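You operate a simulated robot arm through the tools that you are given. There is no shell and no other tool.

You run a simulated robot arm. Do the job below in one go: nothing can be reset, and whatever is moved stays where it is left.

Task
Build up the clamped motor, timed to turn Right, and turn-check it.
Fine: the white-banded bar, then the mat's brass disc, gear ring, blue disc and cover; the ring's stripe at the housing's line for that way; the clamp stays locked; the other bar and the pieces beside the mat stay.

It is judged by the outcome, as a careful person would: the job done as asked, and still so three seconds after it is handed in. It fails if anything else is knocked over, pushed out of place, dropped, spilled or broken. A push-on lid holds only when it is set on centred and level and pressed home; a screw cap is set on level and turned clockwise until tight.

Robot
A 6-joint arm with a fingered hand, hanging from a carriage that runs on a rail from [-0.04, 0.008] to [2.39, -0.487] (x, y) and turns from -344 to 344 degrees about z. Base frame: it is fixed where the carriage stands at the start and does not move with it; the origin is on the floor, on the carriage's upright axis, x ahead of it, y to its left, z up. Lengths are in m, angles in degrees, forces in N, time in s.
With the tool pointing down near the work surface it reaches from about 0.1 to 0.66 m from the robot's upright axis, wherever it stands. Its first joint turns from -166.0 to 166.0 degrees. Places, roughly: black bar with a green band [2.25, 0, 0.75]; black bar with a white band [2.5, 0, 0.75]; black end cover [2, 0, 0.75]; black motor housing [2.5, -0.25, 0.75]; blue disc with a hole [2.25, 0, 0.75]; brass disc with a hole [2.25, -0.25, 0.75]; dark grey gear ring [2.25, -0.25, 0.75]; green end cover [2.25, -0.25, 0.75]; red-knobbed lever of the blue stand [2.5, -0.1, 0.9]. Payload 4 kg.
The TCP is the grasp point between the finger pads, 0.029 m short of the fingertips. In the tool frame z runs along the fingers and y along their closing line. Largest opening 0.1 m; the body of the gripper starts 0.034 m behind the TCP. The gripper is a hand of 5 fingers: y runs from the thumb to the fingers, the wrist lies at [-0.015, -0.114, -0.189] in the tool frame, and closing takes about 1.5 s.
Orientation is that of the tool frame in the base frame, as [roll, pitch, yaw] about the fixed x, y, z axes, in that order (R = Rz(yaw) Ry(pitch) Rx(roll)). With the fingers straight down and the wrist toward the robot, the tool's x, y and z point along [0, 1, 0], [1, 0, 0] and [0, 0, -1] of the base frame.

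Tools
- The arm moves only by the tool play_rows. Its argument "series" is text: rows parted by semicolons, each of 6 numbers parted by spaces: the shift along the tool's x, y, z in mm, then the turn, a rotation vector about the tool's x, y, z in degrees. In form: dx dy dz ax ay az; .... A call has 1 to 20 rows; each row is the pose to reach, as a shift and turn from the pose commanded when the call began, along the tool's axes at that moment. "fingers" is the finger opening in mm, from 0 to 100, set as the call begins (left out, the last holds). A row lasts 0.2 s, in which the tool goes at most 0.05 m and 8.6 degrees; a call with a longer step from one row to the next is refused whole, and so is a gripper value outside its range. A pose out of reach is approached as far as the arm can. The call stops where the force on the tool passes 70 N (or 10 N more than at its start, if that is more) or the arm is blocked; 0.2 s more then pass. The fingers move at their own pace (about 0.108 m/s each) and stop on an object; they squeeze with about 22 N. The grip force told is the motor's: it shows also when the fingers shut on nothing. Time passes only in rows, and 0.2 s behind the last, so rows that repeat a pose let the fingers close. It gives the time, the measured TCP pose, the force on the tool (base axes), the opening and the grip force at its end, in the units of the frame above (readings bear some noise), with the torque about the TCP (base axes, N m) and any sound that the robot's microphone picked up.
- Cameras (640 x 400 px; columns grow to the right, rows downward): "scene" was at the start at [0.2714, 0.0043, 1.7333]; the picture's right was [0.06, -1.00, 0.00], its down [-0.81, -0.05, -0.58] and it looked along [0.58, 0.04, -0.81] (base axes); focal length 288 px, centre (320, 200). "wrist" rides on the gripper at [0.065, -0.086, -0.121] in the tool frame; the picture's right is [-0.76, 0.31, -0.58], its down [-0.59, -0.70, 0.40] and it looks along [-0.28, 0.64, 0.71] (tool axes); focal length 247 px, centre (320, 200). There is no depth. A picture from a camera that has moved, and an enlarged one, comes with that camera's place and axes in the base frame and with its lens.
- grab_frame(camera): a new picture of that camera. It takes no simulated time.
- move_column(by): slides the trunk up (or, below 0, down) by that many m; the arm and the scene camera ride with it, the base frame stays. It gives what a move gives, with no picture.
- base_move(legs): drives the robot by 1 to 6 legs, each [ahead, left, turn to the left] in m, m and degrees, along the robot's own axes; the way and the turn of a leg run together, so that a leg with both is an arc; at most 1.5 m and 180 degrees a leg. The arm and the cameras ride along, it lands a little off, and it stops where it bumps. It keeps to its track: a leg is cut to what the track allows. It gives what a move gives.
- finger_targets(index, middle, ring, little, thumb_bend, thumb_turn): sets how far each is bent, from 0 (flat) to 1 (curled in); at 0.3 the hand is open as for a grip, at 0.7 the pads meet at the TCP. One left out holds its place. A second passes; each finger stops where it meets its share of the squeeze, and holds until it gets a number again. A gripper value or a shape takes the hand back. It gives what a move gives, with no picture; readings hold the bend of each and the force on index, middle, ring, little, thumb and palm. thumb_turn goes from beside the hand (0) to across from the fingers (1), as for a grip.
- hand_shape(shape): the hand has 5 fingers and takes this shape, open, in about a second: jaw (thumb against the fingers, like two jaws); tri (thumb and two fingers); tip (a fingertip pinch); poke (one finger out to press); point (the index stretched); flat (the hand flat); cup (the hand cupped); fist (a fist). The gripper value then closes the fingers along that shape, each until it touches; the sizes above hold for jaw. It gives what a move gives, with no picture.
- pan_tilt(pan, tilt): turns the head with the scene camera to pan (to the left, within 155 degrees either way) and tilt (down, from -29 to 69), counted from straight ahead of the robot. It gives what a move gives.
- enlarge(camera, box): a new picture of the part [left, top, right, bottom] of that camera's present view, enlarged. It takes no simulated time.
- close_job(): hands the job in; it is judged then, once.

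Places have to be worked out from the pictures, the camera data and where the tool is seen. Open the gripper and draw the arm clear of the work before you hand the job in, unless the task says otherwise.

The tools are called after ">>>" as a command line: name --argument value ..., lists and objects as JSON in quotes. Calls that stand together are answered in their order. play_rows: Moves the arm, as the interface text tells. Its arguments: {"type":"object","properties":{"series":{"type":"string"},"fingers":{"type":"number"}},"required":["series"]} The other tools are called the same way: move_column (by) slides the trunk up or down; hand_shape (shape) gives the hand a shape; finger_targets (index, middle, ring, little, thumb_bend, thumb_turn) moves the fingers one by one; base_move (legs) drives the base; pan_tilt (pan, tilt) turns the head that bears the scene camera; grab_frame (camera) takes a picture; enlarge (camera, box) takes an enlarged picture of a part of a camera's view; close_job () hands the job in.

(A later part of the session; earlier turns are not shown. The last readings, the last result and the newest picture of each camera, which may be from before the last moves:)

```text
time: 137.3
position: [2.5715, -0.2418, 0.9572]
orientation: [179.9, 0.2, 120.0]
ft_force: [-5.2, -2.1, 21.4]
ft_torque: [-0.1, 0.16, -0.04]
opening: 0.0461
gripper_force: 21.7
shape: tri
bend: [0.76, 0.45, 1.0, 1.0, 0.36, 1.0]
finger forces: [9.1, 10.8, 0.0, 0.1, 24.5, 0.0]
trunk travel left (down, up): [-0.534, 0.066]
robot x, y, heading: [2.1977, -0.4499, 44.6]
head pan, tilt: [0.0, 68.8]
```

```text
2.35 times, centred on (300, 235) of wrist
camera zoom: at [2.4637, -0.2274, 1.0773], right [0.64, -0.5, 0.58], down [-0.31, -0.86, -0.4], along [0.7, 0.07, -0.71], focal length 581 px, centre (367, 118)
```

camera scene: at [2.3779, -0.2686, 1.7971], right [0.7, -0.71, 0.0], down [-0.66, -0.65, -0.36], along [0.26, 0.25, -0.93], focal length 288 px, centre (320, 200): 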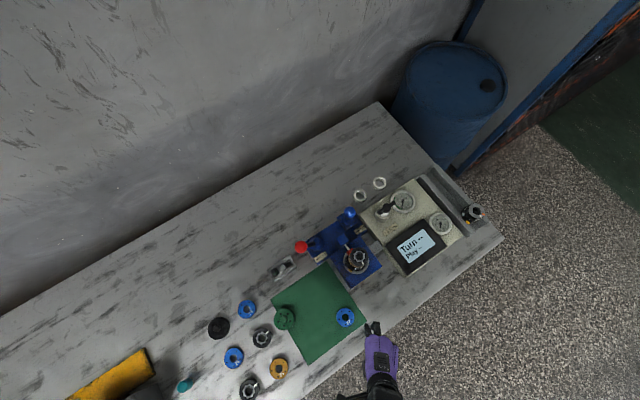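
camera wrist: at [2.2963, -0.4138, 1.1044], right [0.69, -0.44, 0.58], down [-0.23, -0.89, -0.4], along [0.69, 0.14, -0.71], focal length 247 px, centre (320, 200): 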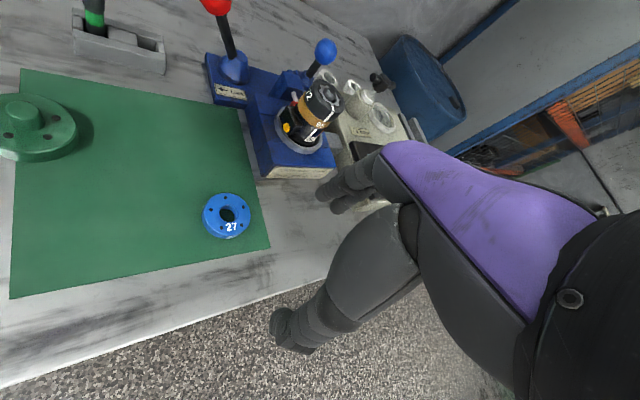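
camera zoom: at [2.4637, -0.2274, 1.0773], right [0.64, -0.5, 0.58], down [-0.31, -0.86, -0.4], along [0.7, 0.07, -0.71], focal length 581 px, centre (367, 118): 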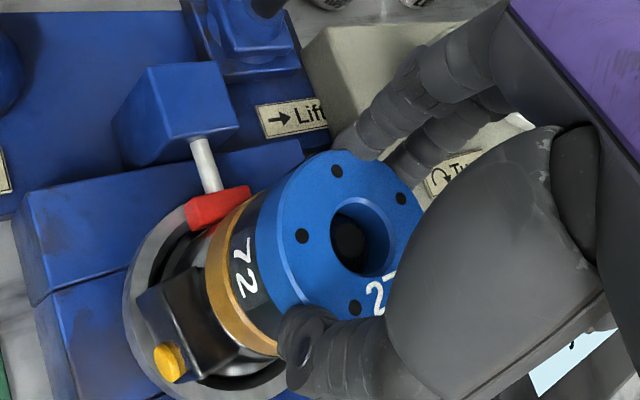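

Seated: force rose to 21 N. I back off 1.5 mm to unload.

>>> play_rows --series "0 0 -1 0 0 0; 0 0 -1.8 0 0 0; 0 0 -1.8 0 0 0"

>>> enlarge --camera "wrist" --box '[220, 150, 380, 320]'

```text
time: 138.1
position: [2.5709, -0.2415, 0.958]
orientation: [-180.0, 0.0, 120.0]
ft_force: [1.6, 1.9, 10.0]
ft_torque: [0.11, -0.09, -0.01]
opening: 0.0461
gripper_force: 22.4
shape: tri
bend: [0.43, 0.44, 1.0, 1.0, 0.36, 1.0]
finger forces: [11.0, 12.4, 0.0, 0.0, 20.5, 0.1]
trunk travel left (down, up): [-0.534, 0.066]
robot x, y, heading: [2.1953, -0.4456, 44.3]
head pan, tilt: [0.0, 68.8]
```

```text
2.35 times, centred on (300, 235) of wrist
camera zoom: at [2.4633, -0.2278, 1.0782], right [0.64, -0.5, 0.58], down [-0.31, -0.86, -0.4], along [0.7, 0.07, -0.71], focal length 581 px, centre (367, 118)
```

zoom: 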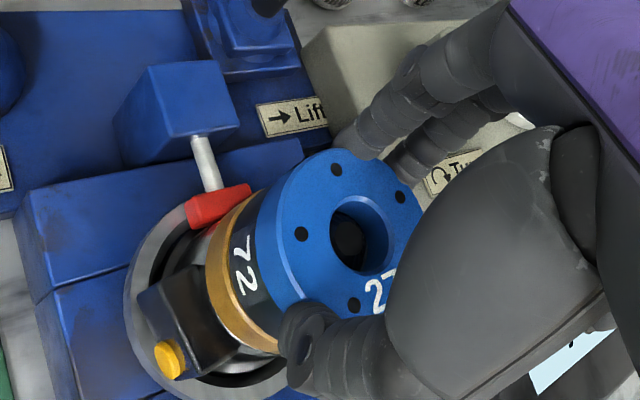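

I release the blue disc, rise, and check alignment.

>>> play_rows --series "0 0 -0.5 0 0 0; 0 0 -0.5 0 0 0; 0 0 -0.5 0 0 0; 0 0 -0.5 0 0 0; 0 0 -0.5 0 0 0; 0 0 -15 0 0 0; 0 0 -30 0 0 0; 0 0 -42 0 0 0; 0 0 -42 0 0 0" --fingers 84

>>> enlarge --camera "wrist" --box '[200, 190, 360, 330]'

```text
time: 140.1
position: [2.5693, -0.2414, 0.9978]
orientation: [-179.8, 0.1, 120.0]
ft_force: [-0.4, 0.1, 0.1]
ft_torque: [0.0, -0.01, 0.01]
opening: 0.0841
gripper_force: 0.1
shape: tri
bend: [0.36, 0.32, 0.99, 1.0, 0.3, 0.99]
finger forces: [0.0, 0.1, 0.0, 0.0, 0.0, 0.0]
trunk travel left (down, up): [-0.534, 0.066]
robot x, y, heading: [2.1948, -0.4466, 44.6]
head pan, tilt: [0.0, 68.8]
```

```text
2.86 times, centred on (280, 260) of wrist
camera zoom: at [2.4624, -0.2284, 1.1191], right [0.64, -0.5, 0.58], down [-0.32, -0.86, -0.4], along [0.7, 0.07, -0.71], focal length 706 px, centre (434, 29)
```

zoom: 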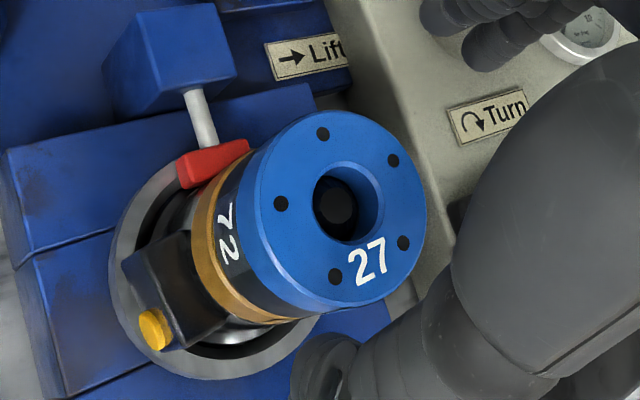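

The blue disc sits on the stack. I move over to the green cover on the mat (≈(2.331, -0.198)), which also frees the overhead view.

>>> play_rows --series "30 -33 0 0 0 0; 55 -70 0 0 0 0; 80 -107 0 0 0 0; 105 -143 0 0 0 0; 130 -165 0 0 0 0; 156 -184.6 0 0 0 0; 156 -184.6 0 0 0 0; 156 -184.6 0 0 0 0"

>>> grab_frame --camera "wrist"

>>> grab_frame --camera "scene"

>>> enlarge --camera "scene" --box '[334, 236, 380, 284]'

```text
time: 141.9
position: [2.3329, -0.1992, 0.9999]
orientation: [-179.8, 0.3, 120.0]
ft_force: [0.5, 0.9, 0.0]
ft_torque: [0.0, 0.02, 0.01]
opening: 0.084
gripper_force: 0.1
shape: tri
bend: [0.36, 0.32, 0.99, 1.0, 0.3, 0.98]
finger forces: [0.0, 0.0, 0.0, 0.1, 0.0, 0.0]
trunk travel left (down, up): [-0.534, 0.066]
robot x, y, heading: [2.1955, -0.4475, 44.5]
head pan, tilt: [0.0, 68.8]
```

```text
taken
camera wrist: at [2.2249, -0.186, 1.1208], right [0.64, -0.5, 0.58], down [-0.31, -0.86, -0.4], along [0.7, 0.07, -0.71], focal length 247 px, centre (320, 200)
```

wrist: 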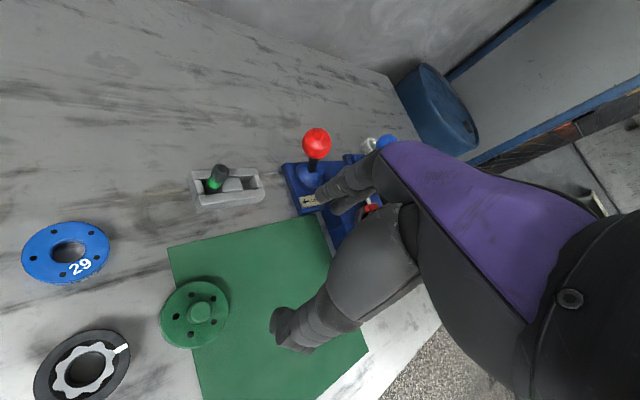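

```text
taken
camera scene: at [2.3779, -0.2685, 1.7971], right [0.7, -0.71, 0.0], down [-0.66, -0.65, -0.36], along [0.26, 0.25, -0.93], focal length 288 px, centre (320, 200)
```

scene: 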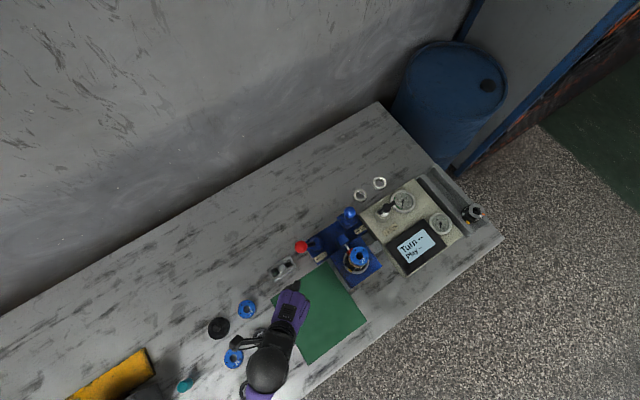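

```text
8.33 times, centred on (357, 260) of scene
camera zoom: at [2.3779, -0.2685, 1.7971], right [0.7, -0.71, 0.0], down [-0.66, -0.65, -0.36], along [0.26, 0.25, -0.93], focal length 2397 px, centre (12, -300)
```

zoom: 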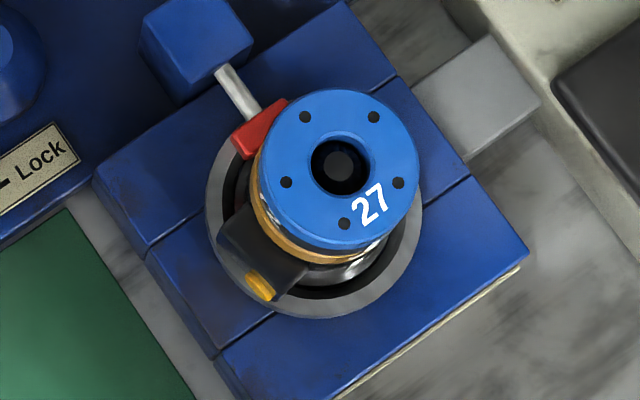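

The stack looks concentric. The green cover appears to have shifted on the mat (now near x≈2.285), so I look closely at it before gripping.

>>> enlarge --camera "wrist" --box '[140, 250, 290, 380]'

>>> enlarge --camera "scene" --box '[200, 270, 380, 400]'

```text
3.08 times, centred on (215, 315) of wrist
camera zoom: at [2.2249, -0.186, 1.1208], right [0.64, -0.5, 0.58], down [-0.31, -0.86, -0.4], along [0.7, 0.07, -0.71], focal length 760 px, centre (643, -154)
```

zoom: 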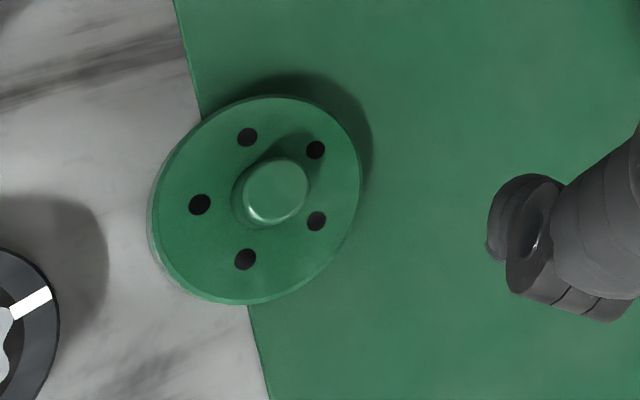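

```text
3.08 times, centred on (290, 335) of scene
camera zoom: at [2.3779, -0.2685, 1.7971], right [0.7, -0.71, 0.0], down [-0.66, -0.65, -0.36], along [0.26, 0.25, -0.93], focal length 885 px, centre (412, -215)
```

zoom: 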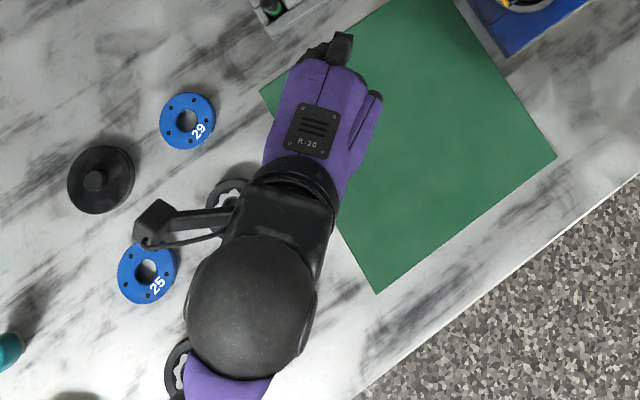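

The cover lies flat, knob up, half over the mat's edge, at about (2.285, -0.203). I line up over it at yaw 160° (thumb and fingers clear of the neighbours) with a wide opening.

>>> play_rows --series "4 -8.6 0 0 0 -8; 8 -17.2 0 0 0 -16; 12 -25.9 0 0 0 -24; 16 -34.5 0 0 0 -32; 20.1 -43.1 0 0 0 -40; 20.1 -43.1 20 0 0 -40; 20.1 -43.1 45 0 0 -40; 20.1 -43.1 45 0 0 -40; 20.1 -43.1 45 0 0 -40" --fingers 92

>>> grab_frame --camera "wrist"

>>> enlarge --camera "wrist" --box '[190, 220, 330, 340]'

```text
time: 143.9
position: [2.2836, -0.2021, 0.9533]
orientation: [-179.8, 0.1, 159.9]
ft_force: [-0.2, 0.1, 0.2]
ft_torque: [0.0, 0.01, -0.03]
opening: 0.0917
gripper_force: 0.0
shape: tri
bend: [0.33, 0.31, 0.99, 0.99, 0.3, 0.98]
finger forces: [0.0, 0.0, 0.0, 0.1, 0.0, 0.1]
trunk travel left (down, up): [-0.534, 0.066]
robot x, y, heading: [2.1937, -0.4456, 44.4]
head pan, tilt: [0.0, 68.8]
```

```text
taken
camera wrist: at [2.1928, -0.2614, 1.0742], right [0.82, 0.03, 0.58], down [0.31, -0.86, -0.4], along [0.49, 0.5, -0.71], focal length 247 px, centre (320, 200)
```

wrist: 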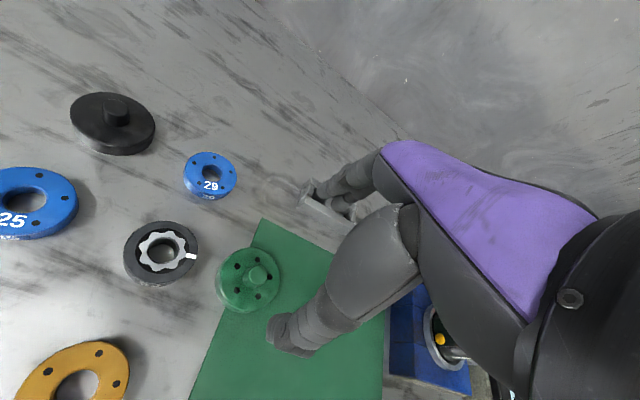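

```text
3.33 times, centred on (260, 280) of wrist
camera zoom: at [2.1928, -0.2614, 1.0742], right [0.82, 0.03, 0.58], down [0.31, -0.86, -0.4], along [0.49, 0.5, -0.71], focal length 823 px, centre (520, -67)
```

zoom: 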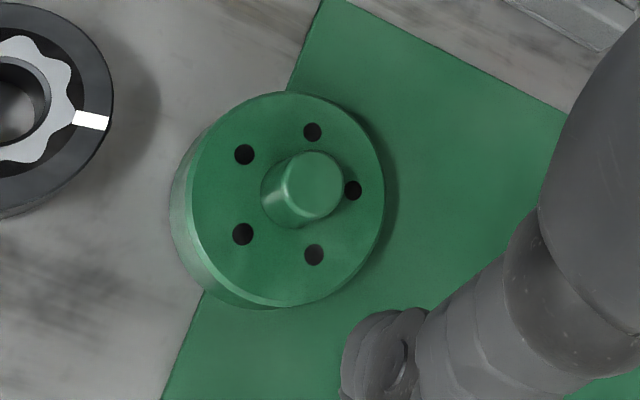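

The cover is centred (0, −1.6 mm); its body is ~18 mm thick. I descend in two stages.

>>> play_rows --series "0 -1.6 0 0 0 0; 0 -1.6 30 0 0 0; 0 -1.6 60 0 0 0; 0 -1.6 90 0 0 0; 0 -1.6 90 0 0 0; 0 -1.6 90 0 0 0"

>>> enlarge --camera "wrist" --box '[200, 130, 400, 370]'

```text
time: 145.3
position: [2.2837, -0.2041, 0.8629]
orientation: [-179.7, 0.1, 159.9]
ft_force: [-0.2, -0.7, 0.0]
ft_torque: [0.0, -0.01, -0.01]
opening: 0.0916
gripper_force: 0.1
shape: tri
bend: [0.33, 0.31, 0.99, 0.99, 0.3, 0.98]
finger forces: [0.1, 0.0, 0.1, 0.0, 0.0, 0.0]
trunk travel left (down, up): [-0.534, 0.066]
robot x, y, heading: [2.1984, -0.4474, 44.6]
head pan, tilt: [0.0, 68.8]
```

```text
1.67 times, centred on (300, 250) of wrist
camera zoom: at [2.1929, -0.2618, 0.9844], right [0.82, 0.03, 0.58], down [0.31, -0.86, -0.4], along [0.49, 0.5, -0.71], focal length 412 px, centre (353, 117)
```

zoom: 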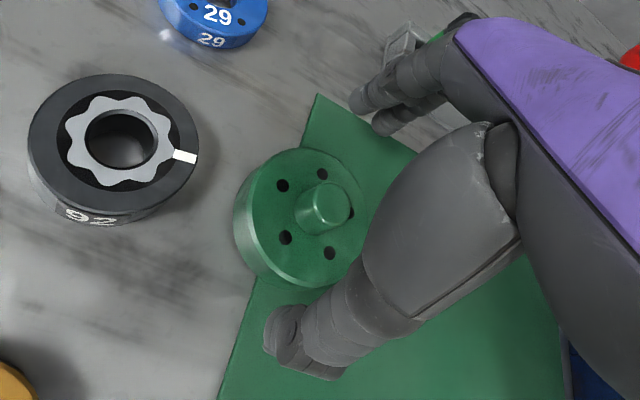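

Still centred. I lower the final 27 mm and close on the rim.

>>> play_rows --series "0 0 9 0 0 0; 0 0 18 0 0 0; 0 0 24 0 0 0; 0 0 27 0 0 0; 0 0 27 0 0 0; 0 0 27 0 0 0"

>>> play_rows --series "0 0 0 0 0 0; 0 0 0 0 0 0; 0 0 0 0 0 0; 0 0 0 0 0 0; 0 0 0 0 0 0; 0 0 0 0 0 0; 0 0 0 0 0 0; 0 0 0 0 0 0" --fingers 30

>>> enlarge --camera "wrist" --box '[200, 130, 400, 370]'

```text
time: 146.7
position: [2.2845, -0.2044, 0.8375]
orientation: [-179.8, 0.1, 160.0]
ft_force: [0.3, -0.4, -0.3]
ft_torque: [0.0, 0.02, -0.01]
opening: 0.0915
gripper_force: 0.0
shape: tri
bend: [0.33, 0.31, 0.99, 0.99, 0.3, 0.98]
finger forces: [0.0, 0.0, 0.0, 0.1, 0.0, 0.0]
trunk travel left (down, up): [-0.534, 0.066]
robot x, y, heading: [2.1969, -0.4474, 44.7]
head pan, tilt: [0.0, 68.8]
```

```text
time: 148.5
position: [2.2859, -0.2046, 0.8368]
orientation: [-179.8, 0.2, 160.1]
ft_force: [-0.5, -0.8, 0.2]
ft_torque: [-0.02, -0.02, -0.02]
opening: 0.0566
gripper_force: 22.0
shape: tri
bend: [0.39, 0.41, 1.0, 1.0, 0.31, 1.0]
finger forces: [10.2, 10.5, 0.1, 0.0, 19.8, 0.1]
trunk travel left (down, up): [-0.534, 0.066]
robot x, y, heading: [2.1967, -0.4451, 44.6]
head pan, tilt: [0.0, 68.8]
```

```text
1.67 times, centred on (300, 250) of wrist
camera zoom: at [2.1944, -0.2634, 0.9585], right [0.82, 0.03, 0.58], down [0.31, -0.86, -0.4], along [0.49, 0.5, -0.71], focal length 412 px, centre (353, 117)
```

zoom: 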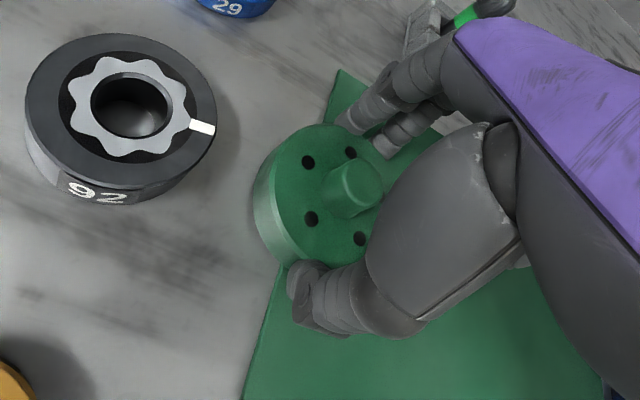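

Gripped on the rim. I lift the cover clear.

>>> play_rows --series "0 0 -5 0 0 0; 0 0 -20 0 0 0; 0 0 -55 0 0 0; 0 0 -95 0 0 0; 0 0 -130 0 0 0; 0 0 -165 0 0 0; 0 0 -165 0 0 0"

>>> grab_frame --camera "wrist"

>>> grab_frame --camera "scene"

```text
time: 150.1
position: [2.2845, -0.2033, 1.0015]
orientation: [-179.7, 0.1, 160.0]
ft_force: [0.0, 0.0, -3.3]
ft_torque: [0.0, 0.0, 0.03]
opening: 0.0566
gripper_force: 22.4
shape: tri
bend: [0.39, 0.41, 1.0, 1.0, 0.31, 1.0]
finger forces: [10.4, 10.7, 0.1, 0.1, 20.1, 0.0]
trunk travel left (down, up): [-0.534, 0.066]
robot x, y, heading: [2.1968, -0.4497, 44.6]
head pan, tilt: [0.0, 68.8]
```

```text
taken
camera wrist: at [2.1937, -0.2616, 1.1223], right [0.82, 0.03, 0.58], down [0.31, -0.86, -0.4], along [0.49, 0.5, -0.71], focal length 247 px, centre (320, 200)
```

wrist: 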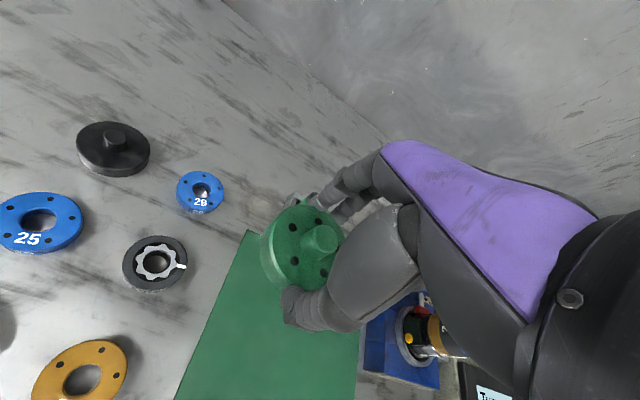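

```text
taken
camera scene: at [2.3779, -0.2686, 1.7971], right [0.7, -0.71, 0.0], down [-0.66, -0.65, -0.36], along [0.26, 0.25, -0.93], focal length 288 px, centre (320, 200)
```

scene: 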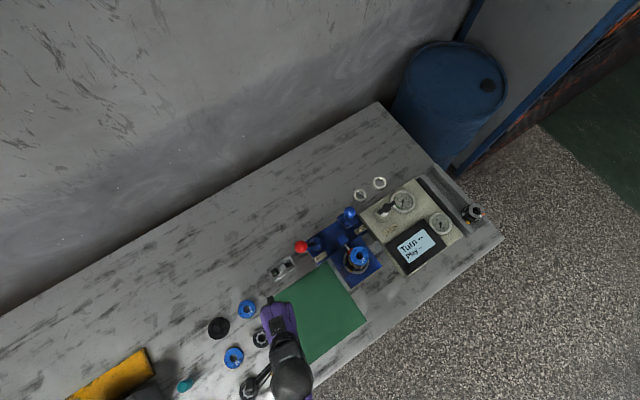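

The cover hangs level. I carry it over to the stack, turning to yaw 125°.

>>> play_rows --series "-40.5 8.6 0 0 0 5; -81 17.2 0 0 0 10; -121.5 25.8 0 0 0 15; -162 34.5 0 0 0 20; -202.5 43.1 0 0 0 25; -243 51.7 0 0 0 30; -283.5 60.3 0 0 0 35; -283.5 60.3 0 0 0 35; -283.5 60.3 0 0 0 35; -283.5 60.3 0 0 0 35"

>>> enlarge --camera "wrist" --box '[210, 150, 390, 310]'

>>> enlarge --camera "scene" --box '[310, 220, 410, 310]'

```text
time: 152.3
position: [2.5717, -0.2441, 1.0048]
orientation: [-179.8, 0.1, 125.0]
ft_force: [0.0, -0.1, -3.0]
ft_torque: [-0.01, 0.0, -0.03]
opening: 0.0565
gripper_force: 21.9
shape: tri
bend: [0.39, 0.41, 1.0, 1.0, 0.31, 1.0]
finger forces: [10.3, 10.6, 0.0, 0.0, 20.0, 0.0]
trunk travel left (down, up): [-0.534, 0.066]
robot x, y, heading: [2.2001, -0.4438, 44.4]
head pan, tilt: [0.0, 68.8]
```

```text
2.50 times, centred on (300, 230) of wrist
camera zoom: at [2.4639, -0.2405, 1.1245], right [0.69, -0.44, 0.58], down [-0.24, -0.89, -0.4], along [0.69, 0.13, -0.71], focal length 617 px, centre (370, 125)
```

zoom: 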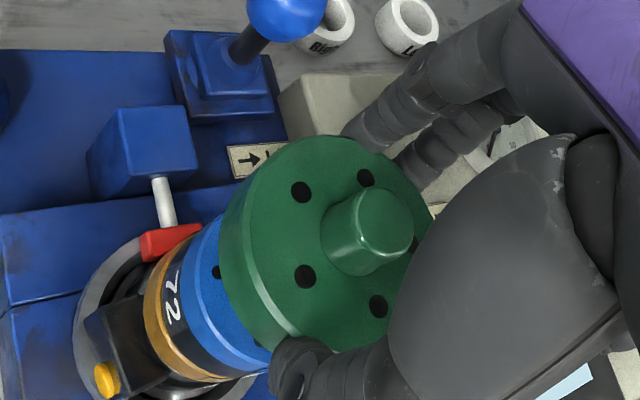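

```text
4.44 times, centred on (360, 265) of scene
camera zoom: at [2.3779, -0.2686, 1.7971], right [0.7, -0.71, 0.0], down [-0.66, -0.65, -0.36], along [0.26, 0.25, -0.93], focal length 1278 px, centre (142, -89)
```

zoom: 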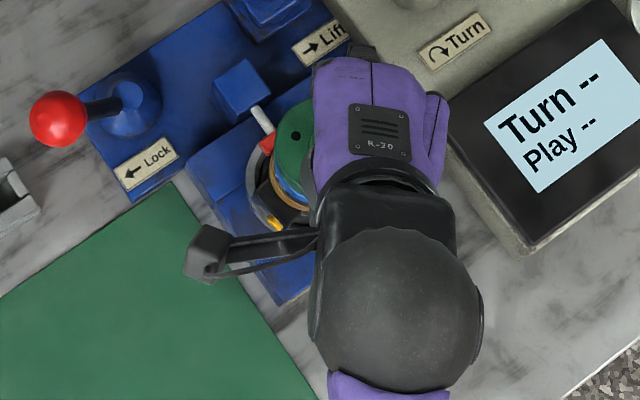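

Cover centre reads ≈(2.570, -0.243), close to the disc stack. I apply a small correction and lower to ~5 mm above the blue disc to compare rims.

>>> play_rows --series "-1 1 0 0 0 0; -1 1 10 0 0 0; -1 1 18 0 0 0; -1 1 24 0 0 0; -1 1 24 0 0 0; -1 1 24 0 0 0"

>>> enlarge --camera "wrist" --box '[210, 150, 390, 310]'

>>> enlarge --camera "scene" --box '[334, 236, 384, 284]'

```text
time: 153.7
position: [2.574, -0.2453, 0.978]
orientation: [-179.8, 0.2, 124.9]
ft_force: [-0.4, 0.5, -2.7]
ft_torque: [-0.04, 0.01, -0.02]
opening: 0.0566
gripper_force: 22.4
shape: tri
bend: [0.39, 0.41, 1.0, 1.0, 0.31, 1.0]
finger forces: [10.4, 10.7, 0.1, 0.1, 19.9, 0.0]
trunk travel left (down, up): [-0.534, 0.066]
robot x, y, heading: [2.1956, -0.4489, 44.5]
head pan, tilt: [0.0, 68.8]
```

```text
2.50 times, centred on (300, 230) of wrist
camera zoom: at [2.4653, -0.2409, 1.0989], right [0.69, -0.44, 0.58], down [-0.24, -0.89, -0.4], along [0.69, 0.13, -0.71], focal length 617 px, centre (370, 125)
```

zoom: 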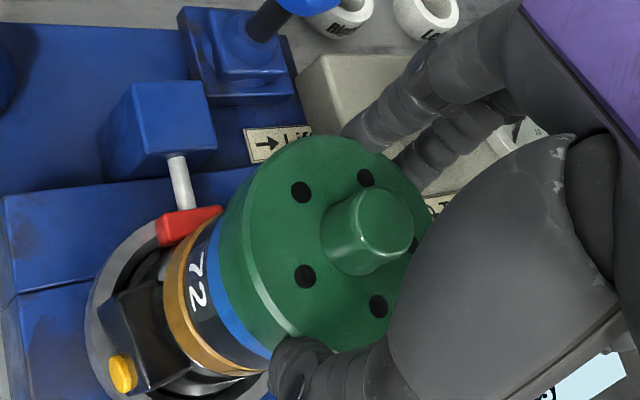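

```text
8.33 times, centred on (359, 260) of scene
camera zoom: at [2.3778, -0.2686, 1.7971], right [0.7, -0.71, 0.0], down [-0.66, -0.65, -0.36], along [0.26, 0.25, -0.93], focal length 2397 px, centre (-5, -300)
```

zoom: 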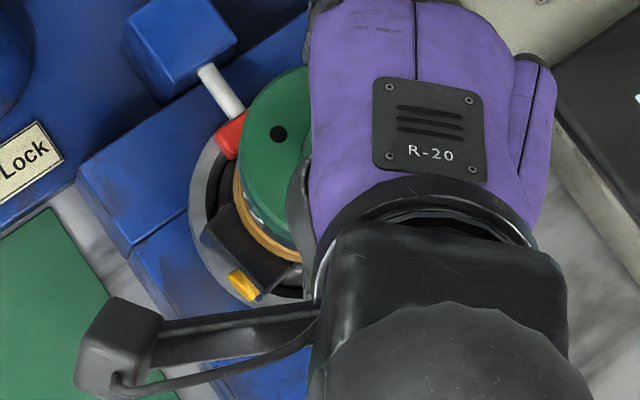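

I zoom into the gap between the cover and the blue disc.

>>> enlarge --camera "wrist" --box '[255, 190, 345, 300]'

>>> enlarge --camera "scene" --box '[345, 245, 375, 270]'

```text
3.64 times, centred on (300, 245) of wrist
camera zoom: at [2.4653, -0.2409, 1.0989], right [0.69, -0.44, 0.58], down [-0.24, -0.89, -0.4], along [0.69, 0.13, -0.71], focal length 898 px, centre (393, 36)
```

zoom: 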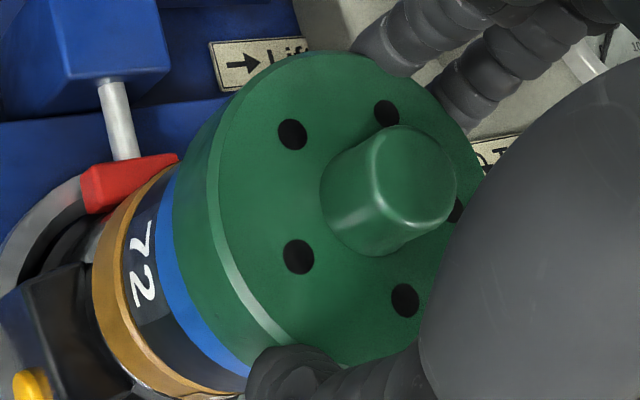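

```text
16.00 times, centred on (360, 258) of scene
camera zoom: at [2.3778, -0.2686, 1.7971], right [0.7, -0.71, 0.0], down [-0.66, -0.65, -0.36], along [0.26, 0.25, -0.93], focal length 4602 px, centre (-320, -720)
```

zoom: 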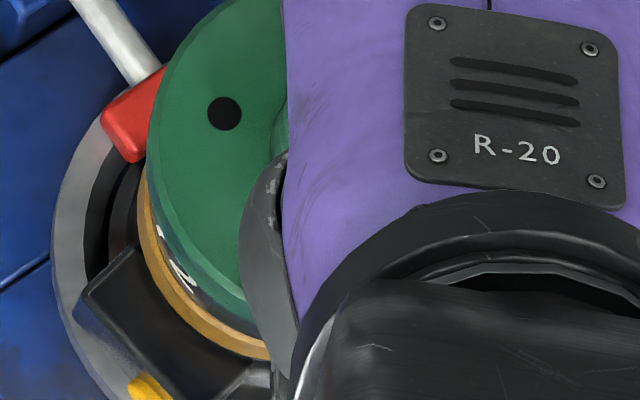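

The cover looks ~1.7 mm off towards +x; I shift (−1.5, +0.5) and lower slowly until contact.

>>> play_rows --series "-1.5 0.5 0 0 0 0; -1.5 0.5 0 0 0 0; -1.5 0.5 1.5 0 0 0; -1.5 0.5 3 0 0 0; -1.5 0.5 3 0 0 0"

>>> enlarge --camera "wrist" --box '[255, 190, 345, 300]'

```text
time: 154.9
position: [2.5742, -0.2466, 0.9741]
orientation: [-179.9, 0.1, 125.0]
ft_force: [0.2, 0.2, -2.8]
ft_torque: [0.0, -0.02, 0.03]
opening: 0.0565
gripper_force: 22.1
shape: tri
bend: [0.39, 0.41, 1.0, 1.0, 0.31, 1.0]
finger forces: [10.4, 10.6, 0.0, 0.0, 19.8, 0.0]
trunk travel left (down, up): [-0.534, 0.066]
robot x, y, heading: [2.1966, -0.4493, 44.4]
head pan, tilt: [0.0, 68.8]
```

```text
3.64 times, centred on (300, 245) of wrist
camera zoom: at [2.4659, -0.2424, 1.0961], right [0.69, -0.44, 0.58], down [-0.24, -0.89, -0.4], along [0.69, 0.13, -0.71], focal length 898 px, centre (393, 36)
```

zoom: 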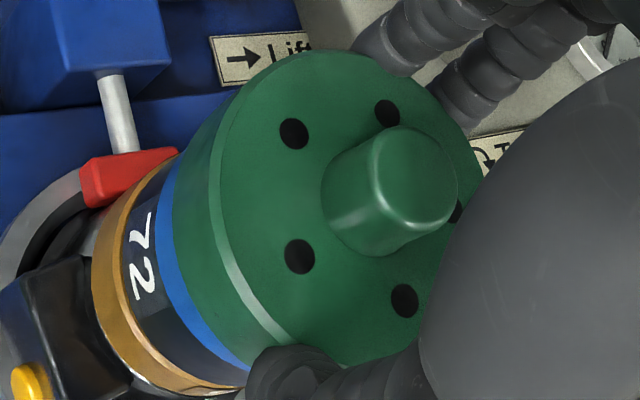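

Comparing the visible blue band all round, the cover needs about (+0.9, +1.0) mm. I correct and lower to contact.

>>> play_rows --series "0.9 1 0 0 0 0; 0.9 1 0 0 0 0; 0.9 1 0 0 0 0"

>>> enlarge --camera "wrist" --box '[255, 190, 345, 300]'

```text
time: 155.7
position: [2.5741, -0.2456, 0.9754]
orientation: [-179.9, 0.1, 125.0]
ft_force: [0.0, 0.5, -2.5]
ft_torque: [0.01, 0.0, 0.0]
opening: 0.0566
gripper_force: 21.8
shape: tri
bend: [0.39, 0.41, 1.0, 1.0, 0.31, 1.0]
finger forces: [10.2, 10.5, 0.1, 0.0, 20.0, 0.0]
trunk travel left (down, up): [-0.534, 0.066]
robot x, y, heading: [2.1934, -0.4476, 44.5]
head pan, tilt: [0.0, 68.8]
```

```text
3.64 times, centred on (300, 245) of wrist
camera zoom: at [2.4664, -0.2414, 1.0964], right [0.69, -0.44, 0.58], down [-0.24, -0.89, -0.4], along [0.69, 0.13, -0.71], focal length 898 px, centre (393, 36)
```

zoom: 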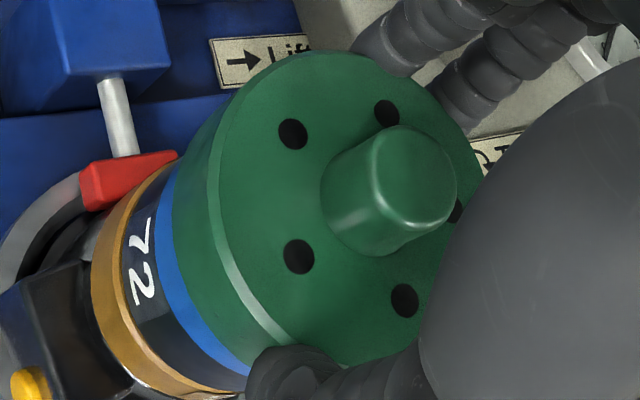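

Now I lower in 1 mm steps to find contact.

>>> play_rows --series "0 0 1 0 0 0; 0 0 2 0 0 0; 0 0 2 0 0 0"

>>> play_rows --series "0 0 1 0 0 0; 0 0 2 0 0 0; 0 0 2 0 0 0"

>>> enlarge --camera "wrist" --box '[255, 190, 345, 300]'

```text
time: 156.5
position: [2.5742, -0.2434, 0.9735]
orientation: [-180.0, 0.1, 125.1]
ft_force: [-0.5, -0.5, -1.0]
ft_torque: [-0.07, 0.11, 0.0]
opening: 0.0565
gripper_force: 21.8
shape: tri
bend: [0.39, 0.42, 1.0, 1.0, 0.31, 1.0]
finger forces: [10.1, 10.5, 0.0, 0.1, 20.1, 0.0]
trunk travel left (down, up): [-0.534, 0.066]
robot x, y, heading: [2.198, -0.4475, 44.3]
head pan, tilt: [0.0, 68.8]
```

```text
time: 157.3
position: [2.5743, -0.2436, 0.9713]
orientation: [-179.9, 0.1, 125.1]
ft_force: [0.8, 0.2, -2.8]
ft_torque: [0.0, 0.04, 0.01]
opening: 0.0561
gripper_force: 22.4
shape: tri
bend: [0.39, 0.42, 1.0, 1.0, 0.31, 1.0]
finger forces: [10.5, 11.0, 0.0, 0.0, 20.7, 0.1]
trunk travel left (down, up): [-0.534, 0.066]
robot x, y, heading: [2.1984, -0.4484, 44.7]
head pan, tilt: [0.0, 68.8]
```

```text
3.64 times, centred on (300, 245) of wrist
camera zoom: at [2.466, -0.2407, 1.0921], right [0.69, -0.44, 0.58], down [-0.24, -0.89, -0.4], along [0.69, 0.13, -0.71], focal length 898 px, centre (393, 36)
```

zoom: 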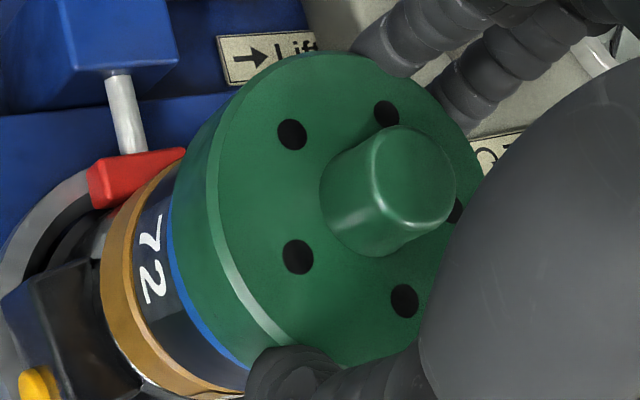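

The cover dropped past the blue disc's top with little force and self-aligned — its skirt is sliding over the disc. I continue lowering.

>>> play_rows --series "0 0 1 0 0 0; 0 0 2 0 0 0; 0 0 3 0 0 0; 0 0 3 0 0 0"

>>> play_rows --series "0 0 1 0 0 0; 0 0 2 0 0 0; 0 0 3 0 0 0; 0 0 3 0 0 0"

>>> enlarge --camera "wrist" --box '[235, 180, 355, 320]'

```text
time: 158.3
position: [2.5747, -0.2449, 0.9682]
orientation: [180.0, 0.2, 125.1]
ft_force: [-1.5, -0.4, 4.3]
ft_torque: [-0.02, 0.11, 0.03]
opening: 0.056
gripper_force: 21.9
shape: tri
bend: [0.39, 0.42, 1.0, 1.0, 0.31, 1.0]
finger forces: [10.3, 10.4, 0.1, 0.0, 20.5, 0.0]
trunk travel left (down, up): [-0.534, 0.066]
robot x, y, heading: [2.1977, -0.4494, 44.4]
head pan, tilt: [0.0, 68.8]
```

```text
time: 159.3
position: [2.5752, -0.2431, 0.9669]
orientation: [179.9, 0.2, 124.9]
ft_force: [-4.8, -2.4, 22.4]
ft_torque: [-0.13, 0.27, 0.1]
opening: 0.056
gripper_force: 21.9
shape: tri
bend: [0.39, 0.42, 1.0, 1.0, 0.3, 1.0]
finger forces: [10.4, 10.5, 0.1, 0.1, 24.2, 0.0]
trunk travel left (down, up): [-0.534, 0.066]
robot x, y, heading: [2.1961, -0.45, 44.4]
head pan, tilt: [0.0, 68.8]
```

```text
2.86 times, centred on (295, 250) of wrist
camera zoom: at [2.4663, -0.2403, 1.0871], right [0.68, -0.44, 0.58], down [-0.24, -0.89, -0.4], along [0.69, 0.13, -0.71], focal length 706 px, centre (391, 57)
```

zoom: 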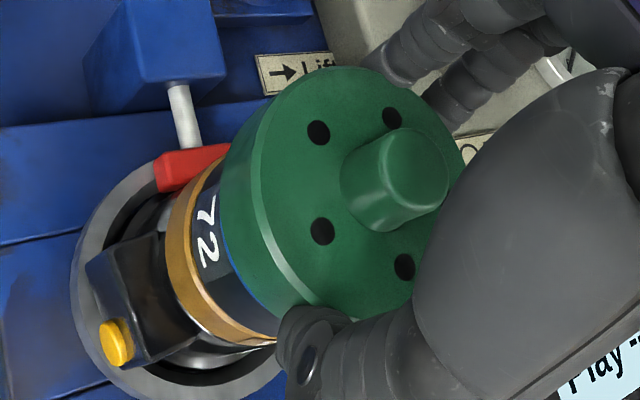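

Resistance is building (22 N): the skirt is ~8 mm down over the disc. I press a little more while still holding it level.

>>> play_rows --series "0 0 1 0 0 0; 0 0 2 0 0 0; 0 0 2 0 0 0"

>>> enlarge --camera "wrist" --box '[235, 180, 355, 320]'

```text
time: 160.1
position: [2.5755, -0.2441, 0.9652]
orientation: [179.9, 0.2, 125.1]
ft_force: [-8.7, -5.6, 37.0]
ft_torque: [-0.33, 0.46, 0.13]
opening: 0.0559
gripper_force: 22.0
shape: tri
bend: [0.4, 0.42, 1.0, 1.0, 0.3, 1.0]
finger forces: [10.3, 10.6, 0.0, 0.0, 30.2, 0.0]
trunk travel left (down, up): [-0.534, 0.066]
robot x, y, heading: [2.2002, -0.4489, 44.4]
head pan, tilt: [0.0, 68.8]
```

```text
2.86 times, centred on (295, 250) of wrist
camera zoom: at [2.467, -0.2398, 1.0855], right [0.68, -0.44, 0.58], down [-0.24, -0.89, -0.4], along [0.69, 0.13, -0.71], focal length 706 px, centre (391, 57)
```

zoom: 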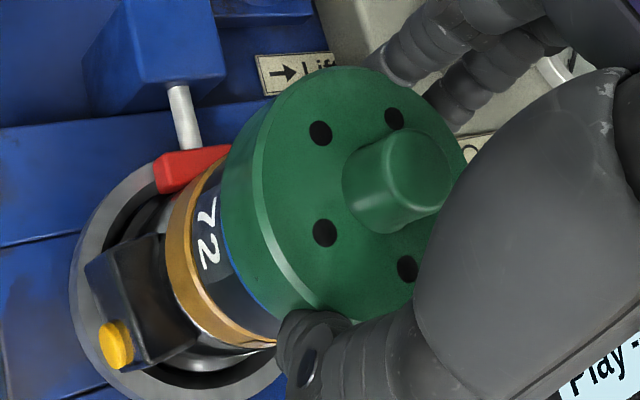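

The cover begins slipping in the grip at 37 N, so I unload, release, rise and inspect before pressing it home from above.

>>> play_rows --series "0 0 -1.5 0 0 0; 0 0 -3 0 0 0; 0 0 -3 0 0 0"

>>> play_rows --series "0 0 0 0 0 0; 0 0 0 0 0 0; 0 0 0 0 0 0; 0 0 0 0 0 0; 0 0 0 0 0 0; 0 0 -12 0 0 0; 0 0 -25 0 0 0; 0 0 -35 0 0 0; 0 0 -35 0 0 0" --fingers 95

>>> enlarge --camera "wrist" --box '[190, 180, 350, 330]'

```text
time: 160.9
position: [2.5753, -0.2444, 0.9651]
orientation: [-180.0, 0.1, 125.0]
ft_force: [-3.5, 0.5, 19.3]
ft_torque: [-0.09, 0.13, 0.06]
opening: 0.0555
gripper_force: 22.5
shape: tri
bend: [0.4, 0.41, 1.0, 1.0, 0.3, 1.0]
finger forces: [11.7, 11.1, 0.0, 0.0, 22.5, 0.0]
trunk travel left (down, up): [-0.534, 0.066]
robot x, y, heading: [2.2011, -0.4471, 44.6]
head pan, tilt: [0.0, 68.8]
```

```text
time: 162.9
position: [2.5762, -0.2442, 1.0024]
orientation: [-179.8, 0.1, 125.0]
ft_force: [-1.0, -0.3, 0.3]
ft_torque: [-0.01, -0.03, 0.03]
opening: 0.0946
gripper_force: 0.0
shape: tri
bend: [0.32, 0.3, 0.99, 1.0, 0.31, 0.98]
finger forces: [0.1, 0.1, 0.0, 0.1, 0.0, 0.1]
trunk travel left (down, up): [-0.534, 0.066]
robot x, y, heading: [2.2004, -0.4492, 44.7]
head pan, tilt: [0.0, 68.8]
```

```text
2.67 times, centred on (270, 255) of wrist
camera zoom: at [2.4676, -0.2408, 1.1224], right [0.69, -0.44, 0.58], down [-0.24, -0.89, -0.4], along [0.69, 0.13, -0.71], focal length 659 px, centre (453, 53)
```

zoom: 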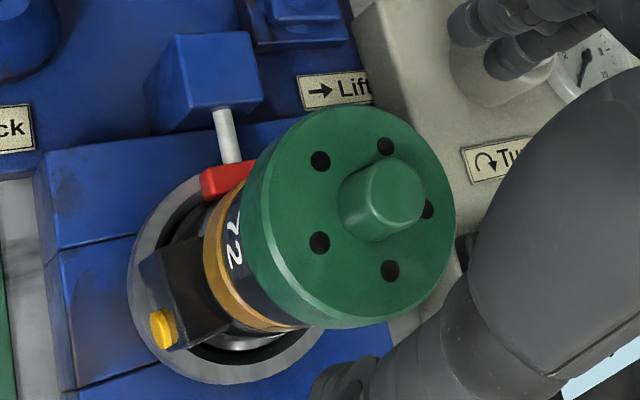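

I move the hand to the aisle side to view the cover and the gap from the side.

>>> play_rows --series "-14 -40 0 0 0 -2; -28 -81 0 0 0 -4; -43 -122 0 0 0 -6; -57 -163 0 0 0 -8; -71.8 -203.2 0 0 0 -10; -71.8 -203.2 0 0 0 -10; -71.8 -203.2 0 0 0 -10"

>>> grab_frame --camera "wrist"

>>> enlarge --camera "scene" --box '[334, 236, 384, 284]'

```text
time: 164.5
position: [2.4526, -0.4098, 0.9895]
orientation: [-180.0, 0.2, 134.9]
ft_force: [0.4, 0.5, 0.2]
ft_torque: [-0.03, 0.0, 0.01]
opening: 0.0951
gripper_force: 0.1
shape: tri
bend: [0.32, 0.3, 0.99, 0.99, 0.31, 0.98]
finger forces: [0.0, 0.0, 0.0, 0.0, 0.0, 0.0]
out of reach, approached as far as the arm can: row 5, 6, 7
trunk travel left (down, up): [-0.534, 0.066]
robot x, y, heading: [2.1978, -0.4452, 44.5]
head pan, tilt: [0.0, 68.8]
```

```text
taken
camera wrist: at [2.3457, -0.4244, 1.1105], right [0.75, -0.32, 0.58], down [-0.08, -0.92, -0.39], along [0.66, 0.25, -0.71], focal length 247 px, centre (320, 200)
```

wrist: 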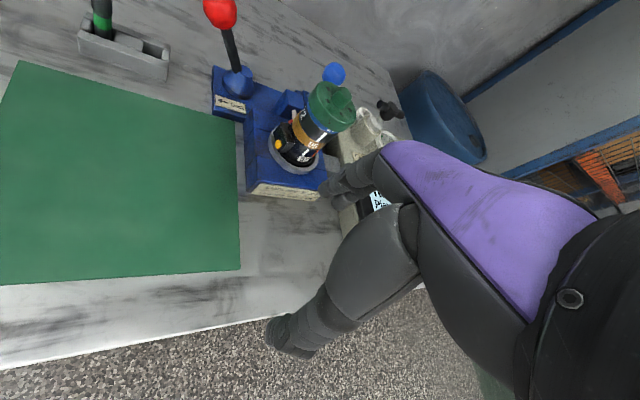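

```text
8.33 times, centred on (359, 260) of scene
camera zoom: at [2.3779, -0.2685, 1.7971], right [0.7, -0.71, 0.0], down [-0.66, -0.65, -0.36], along [0.26, 0.25, -0.93], focal length 2397 px, centre (-5, -300)
```

zoom: 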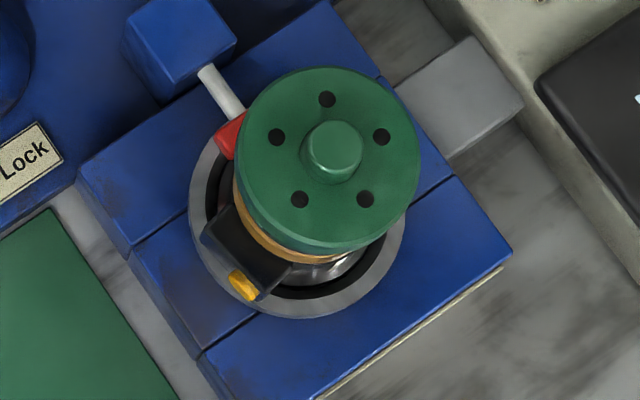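

>>> enlarge --camera "wrist" --box '[260, 70, 370, 180]'

```text
3.64 times, centred on (315, 125) of wrist
camera zoom: at [2.3457, -0.4244, 1.1105], right [0.75, -0.32, 0.58], down [-0.08, -0.92, -0.39], along [0.66, 0.25, -0.71], focal length 898 px, centre (338, 473)
```

zoom: 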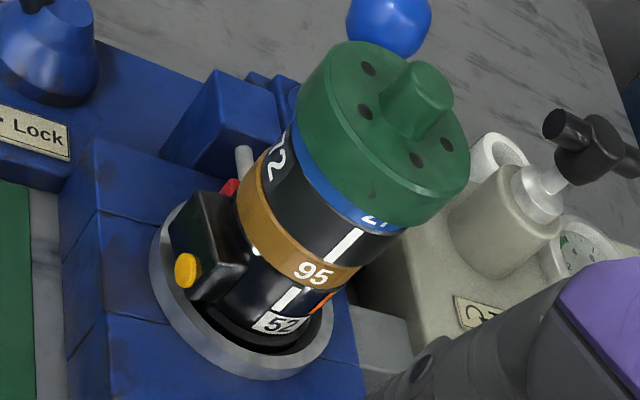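

The cover's skirt is over the blue disc, level, and the ring stripe still lines up exactly with the white line. Now I make a fist (well clear) to press the cover home on its knob.

>>> hand_shape --shape "fist"

>>> grab_frame --camera "wrist"

>>> grab_frame --camera "scene"

```text
time: 165.4
position: [2.454, -0.4096, 0.9888]
orientation: [-179.8, 0.2, 135.0]
ft_force: [0.2, -1.0, 0.2]
ft_torque: [0.04, -0.02, 0.01]
opening: 0.0
gripper_force: 0.0
shape: fist
bend: [0.99, 1.0, 0.99, 1.0, 0.87, 0.84]
finger forces: [0.0, 0.1, 0.0, 0.1, 0.1, 0.0]
trunk travel left (down, up): [-0.534, 0.066]
robot x, y, heading: [2.1983, -0.4511, 44.3]
head pan, tilt: [0.0, 68.8]
```

```text
taken
camera wrist: at [2.3459, -0.4244, 1.1106], right [0.75, -0.32, 0.58], down [-0.08, -0.92, -0.39], along [0.66, 0.25, -0.71], focal length 247 px, centre (320, 200)
```

wrist: 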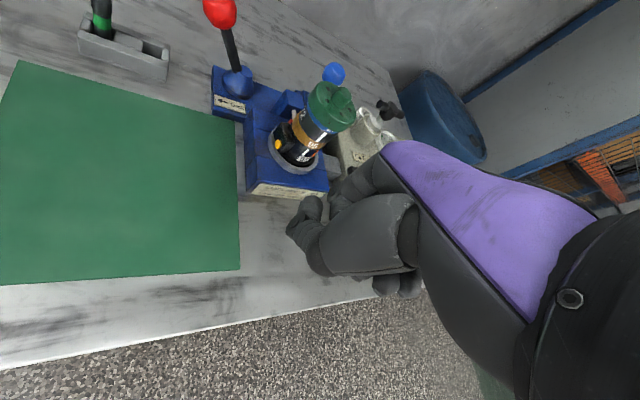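

```text
taken
camera scene: at [2.3779, -0.2685, 1.7971], right [0.7, -0.71, 0.0], down [-0.66, -0.65, -0.36], along [0.26, 0.25, -0.93], focal length 288 px, centre (320, 200)
```

scene: 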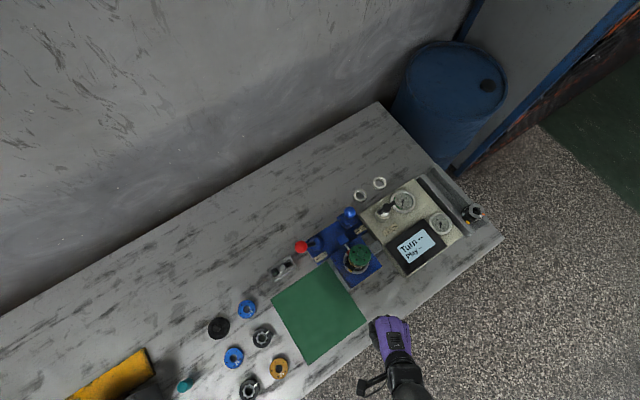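

I zoom into the fist to see its lowest surface relative to the TCP.

>>> enlarge --camera "wrist" --box '[260, 140, 460, 320]'

>>> enlarge --camera "scene" --box '[340, 300, 440, 400]'

```text
2.22 times, centred on (360, 230) of wrist
camera zoom: at [2.3459, -0.4244, 1.1106], right [0.75, -0.32, 0.58], down [-0.08, -0.92, -0.39], along [0.66, 0.25, -0.71], focal length 549 px, centre (231, 133)
```

zoom: 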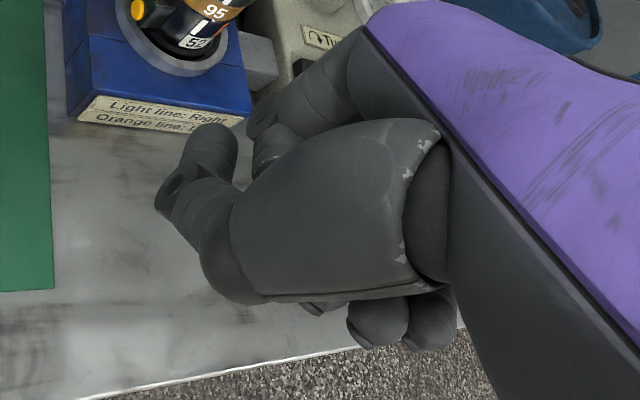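

```text
4.00 times, centred on (390, 350) of scene
camera zoom: at [2.3779, -0.2685, 1.7971], right [0.7, -0.71, 0.0], down [-0.66, -0.65, -0.36], along [0.26, 0.25, -0.93], focal length 1150 px, centre (40, -400)
```

zoom: 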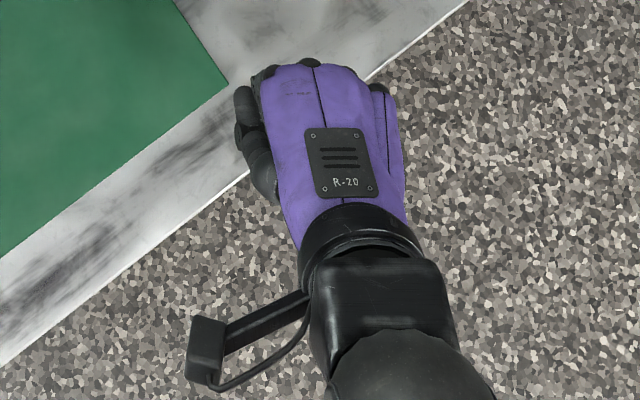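

In the fist the thumb protrudes; I tuck it beside the hand and look again.

>>> finger_targets --index 1.0 --middle 1.0 --ring 1.0 --little 1.0 --thumb_bend 0.3 --thumb_turn 0.0

>>> enlarge --camera "wrist" --box '[240, 120, 460, 330]'

>>> enlarge --camera "scene" --box '[340, 290, 440, 390]'

```text
time: 166.4
position: [2.4538, -0.4105, 0.9898]
orientation: [-179.9, 0.2, 134.9]
ft_force: [0.5, -0.4, -0.1]
ft_torque: [0.04, -0.01, 0.01]
opening: 0.0928
gripper_force: 0.0
shape: fingers
bend: [1.0, 1.0, 0.99, 1.0, 0.3, 0.0]
finger forces: [0.1, 0.0, 0.1, 0.1, 0.0, 0.1]
trunk travel left (down, up): [-0.534, 0.066]
robot x, y, heading: [2.1923, -0.4498, 44.4]
head pan, tilt: [0.0, 68.8]
```

```text
1.90 times, centred on (350, 225) of wrist
camera zoom: at [2.3459, -0.4243, 1.1106], right [0.75, -0.32, 0.58], down [-0.08, -0.92, -0.39], along [0.66, 0.25, -0.71], focal length 470 px, centre (263, 152)
```

zoom: 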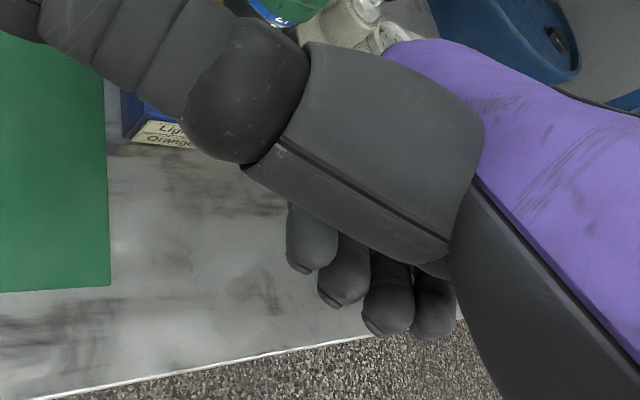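

```text
4.00 times, centred on (390, 340) of scene
camera zoom: at [2.3779, -0.2685, 1.7971], right [0.7, -0.71, 0.0], down [-0.66, -0.65, -0.36], along [0.26, 0.25, -0.93], focal length 1150 px, centre (40, -360)
```

zoom: 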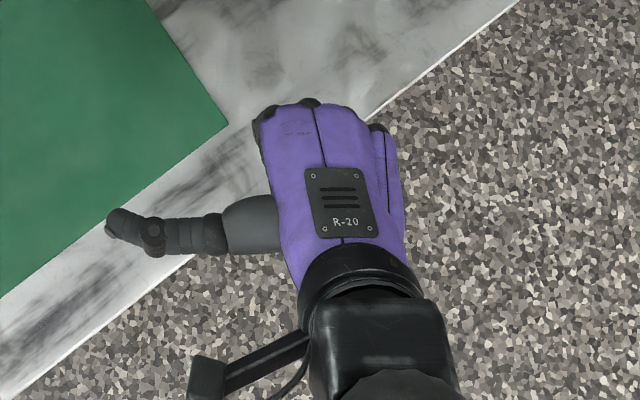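

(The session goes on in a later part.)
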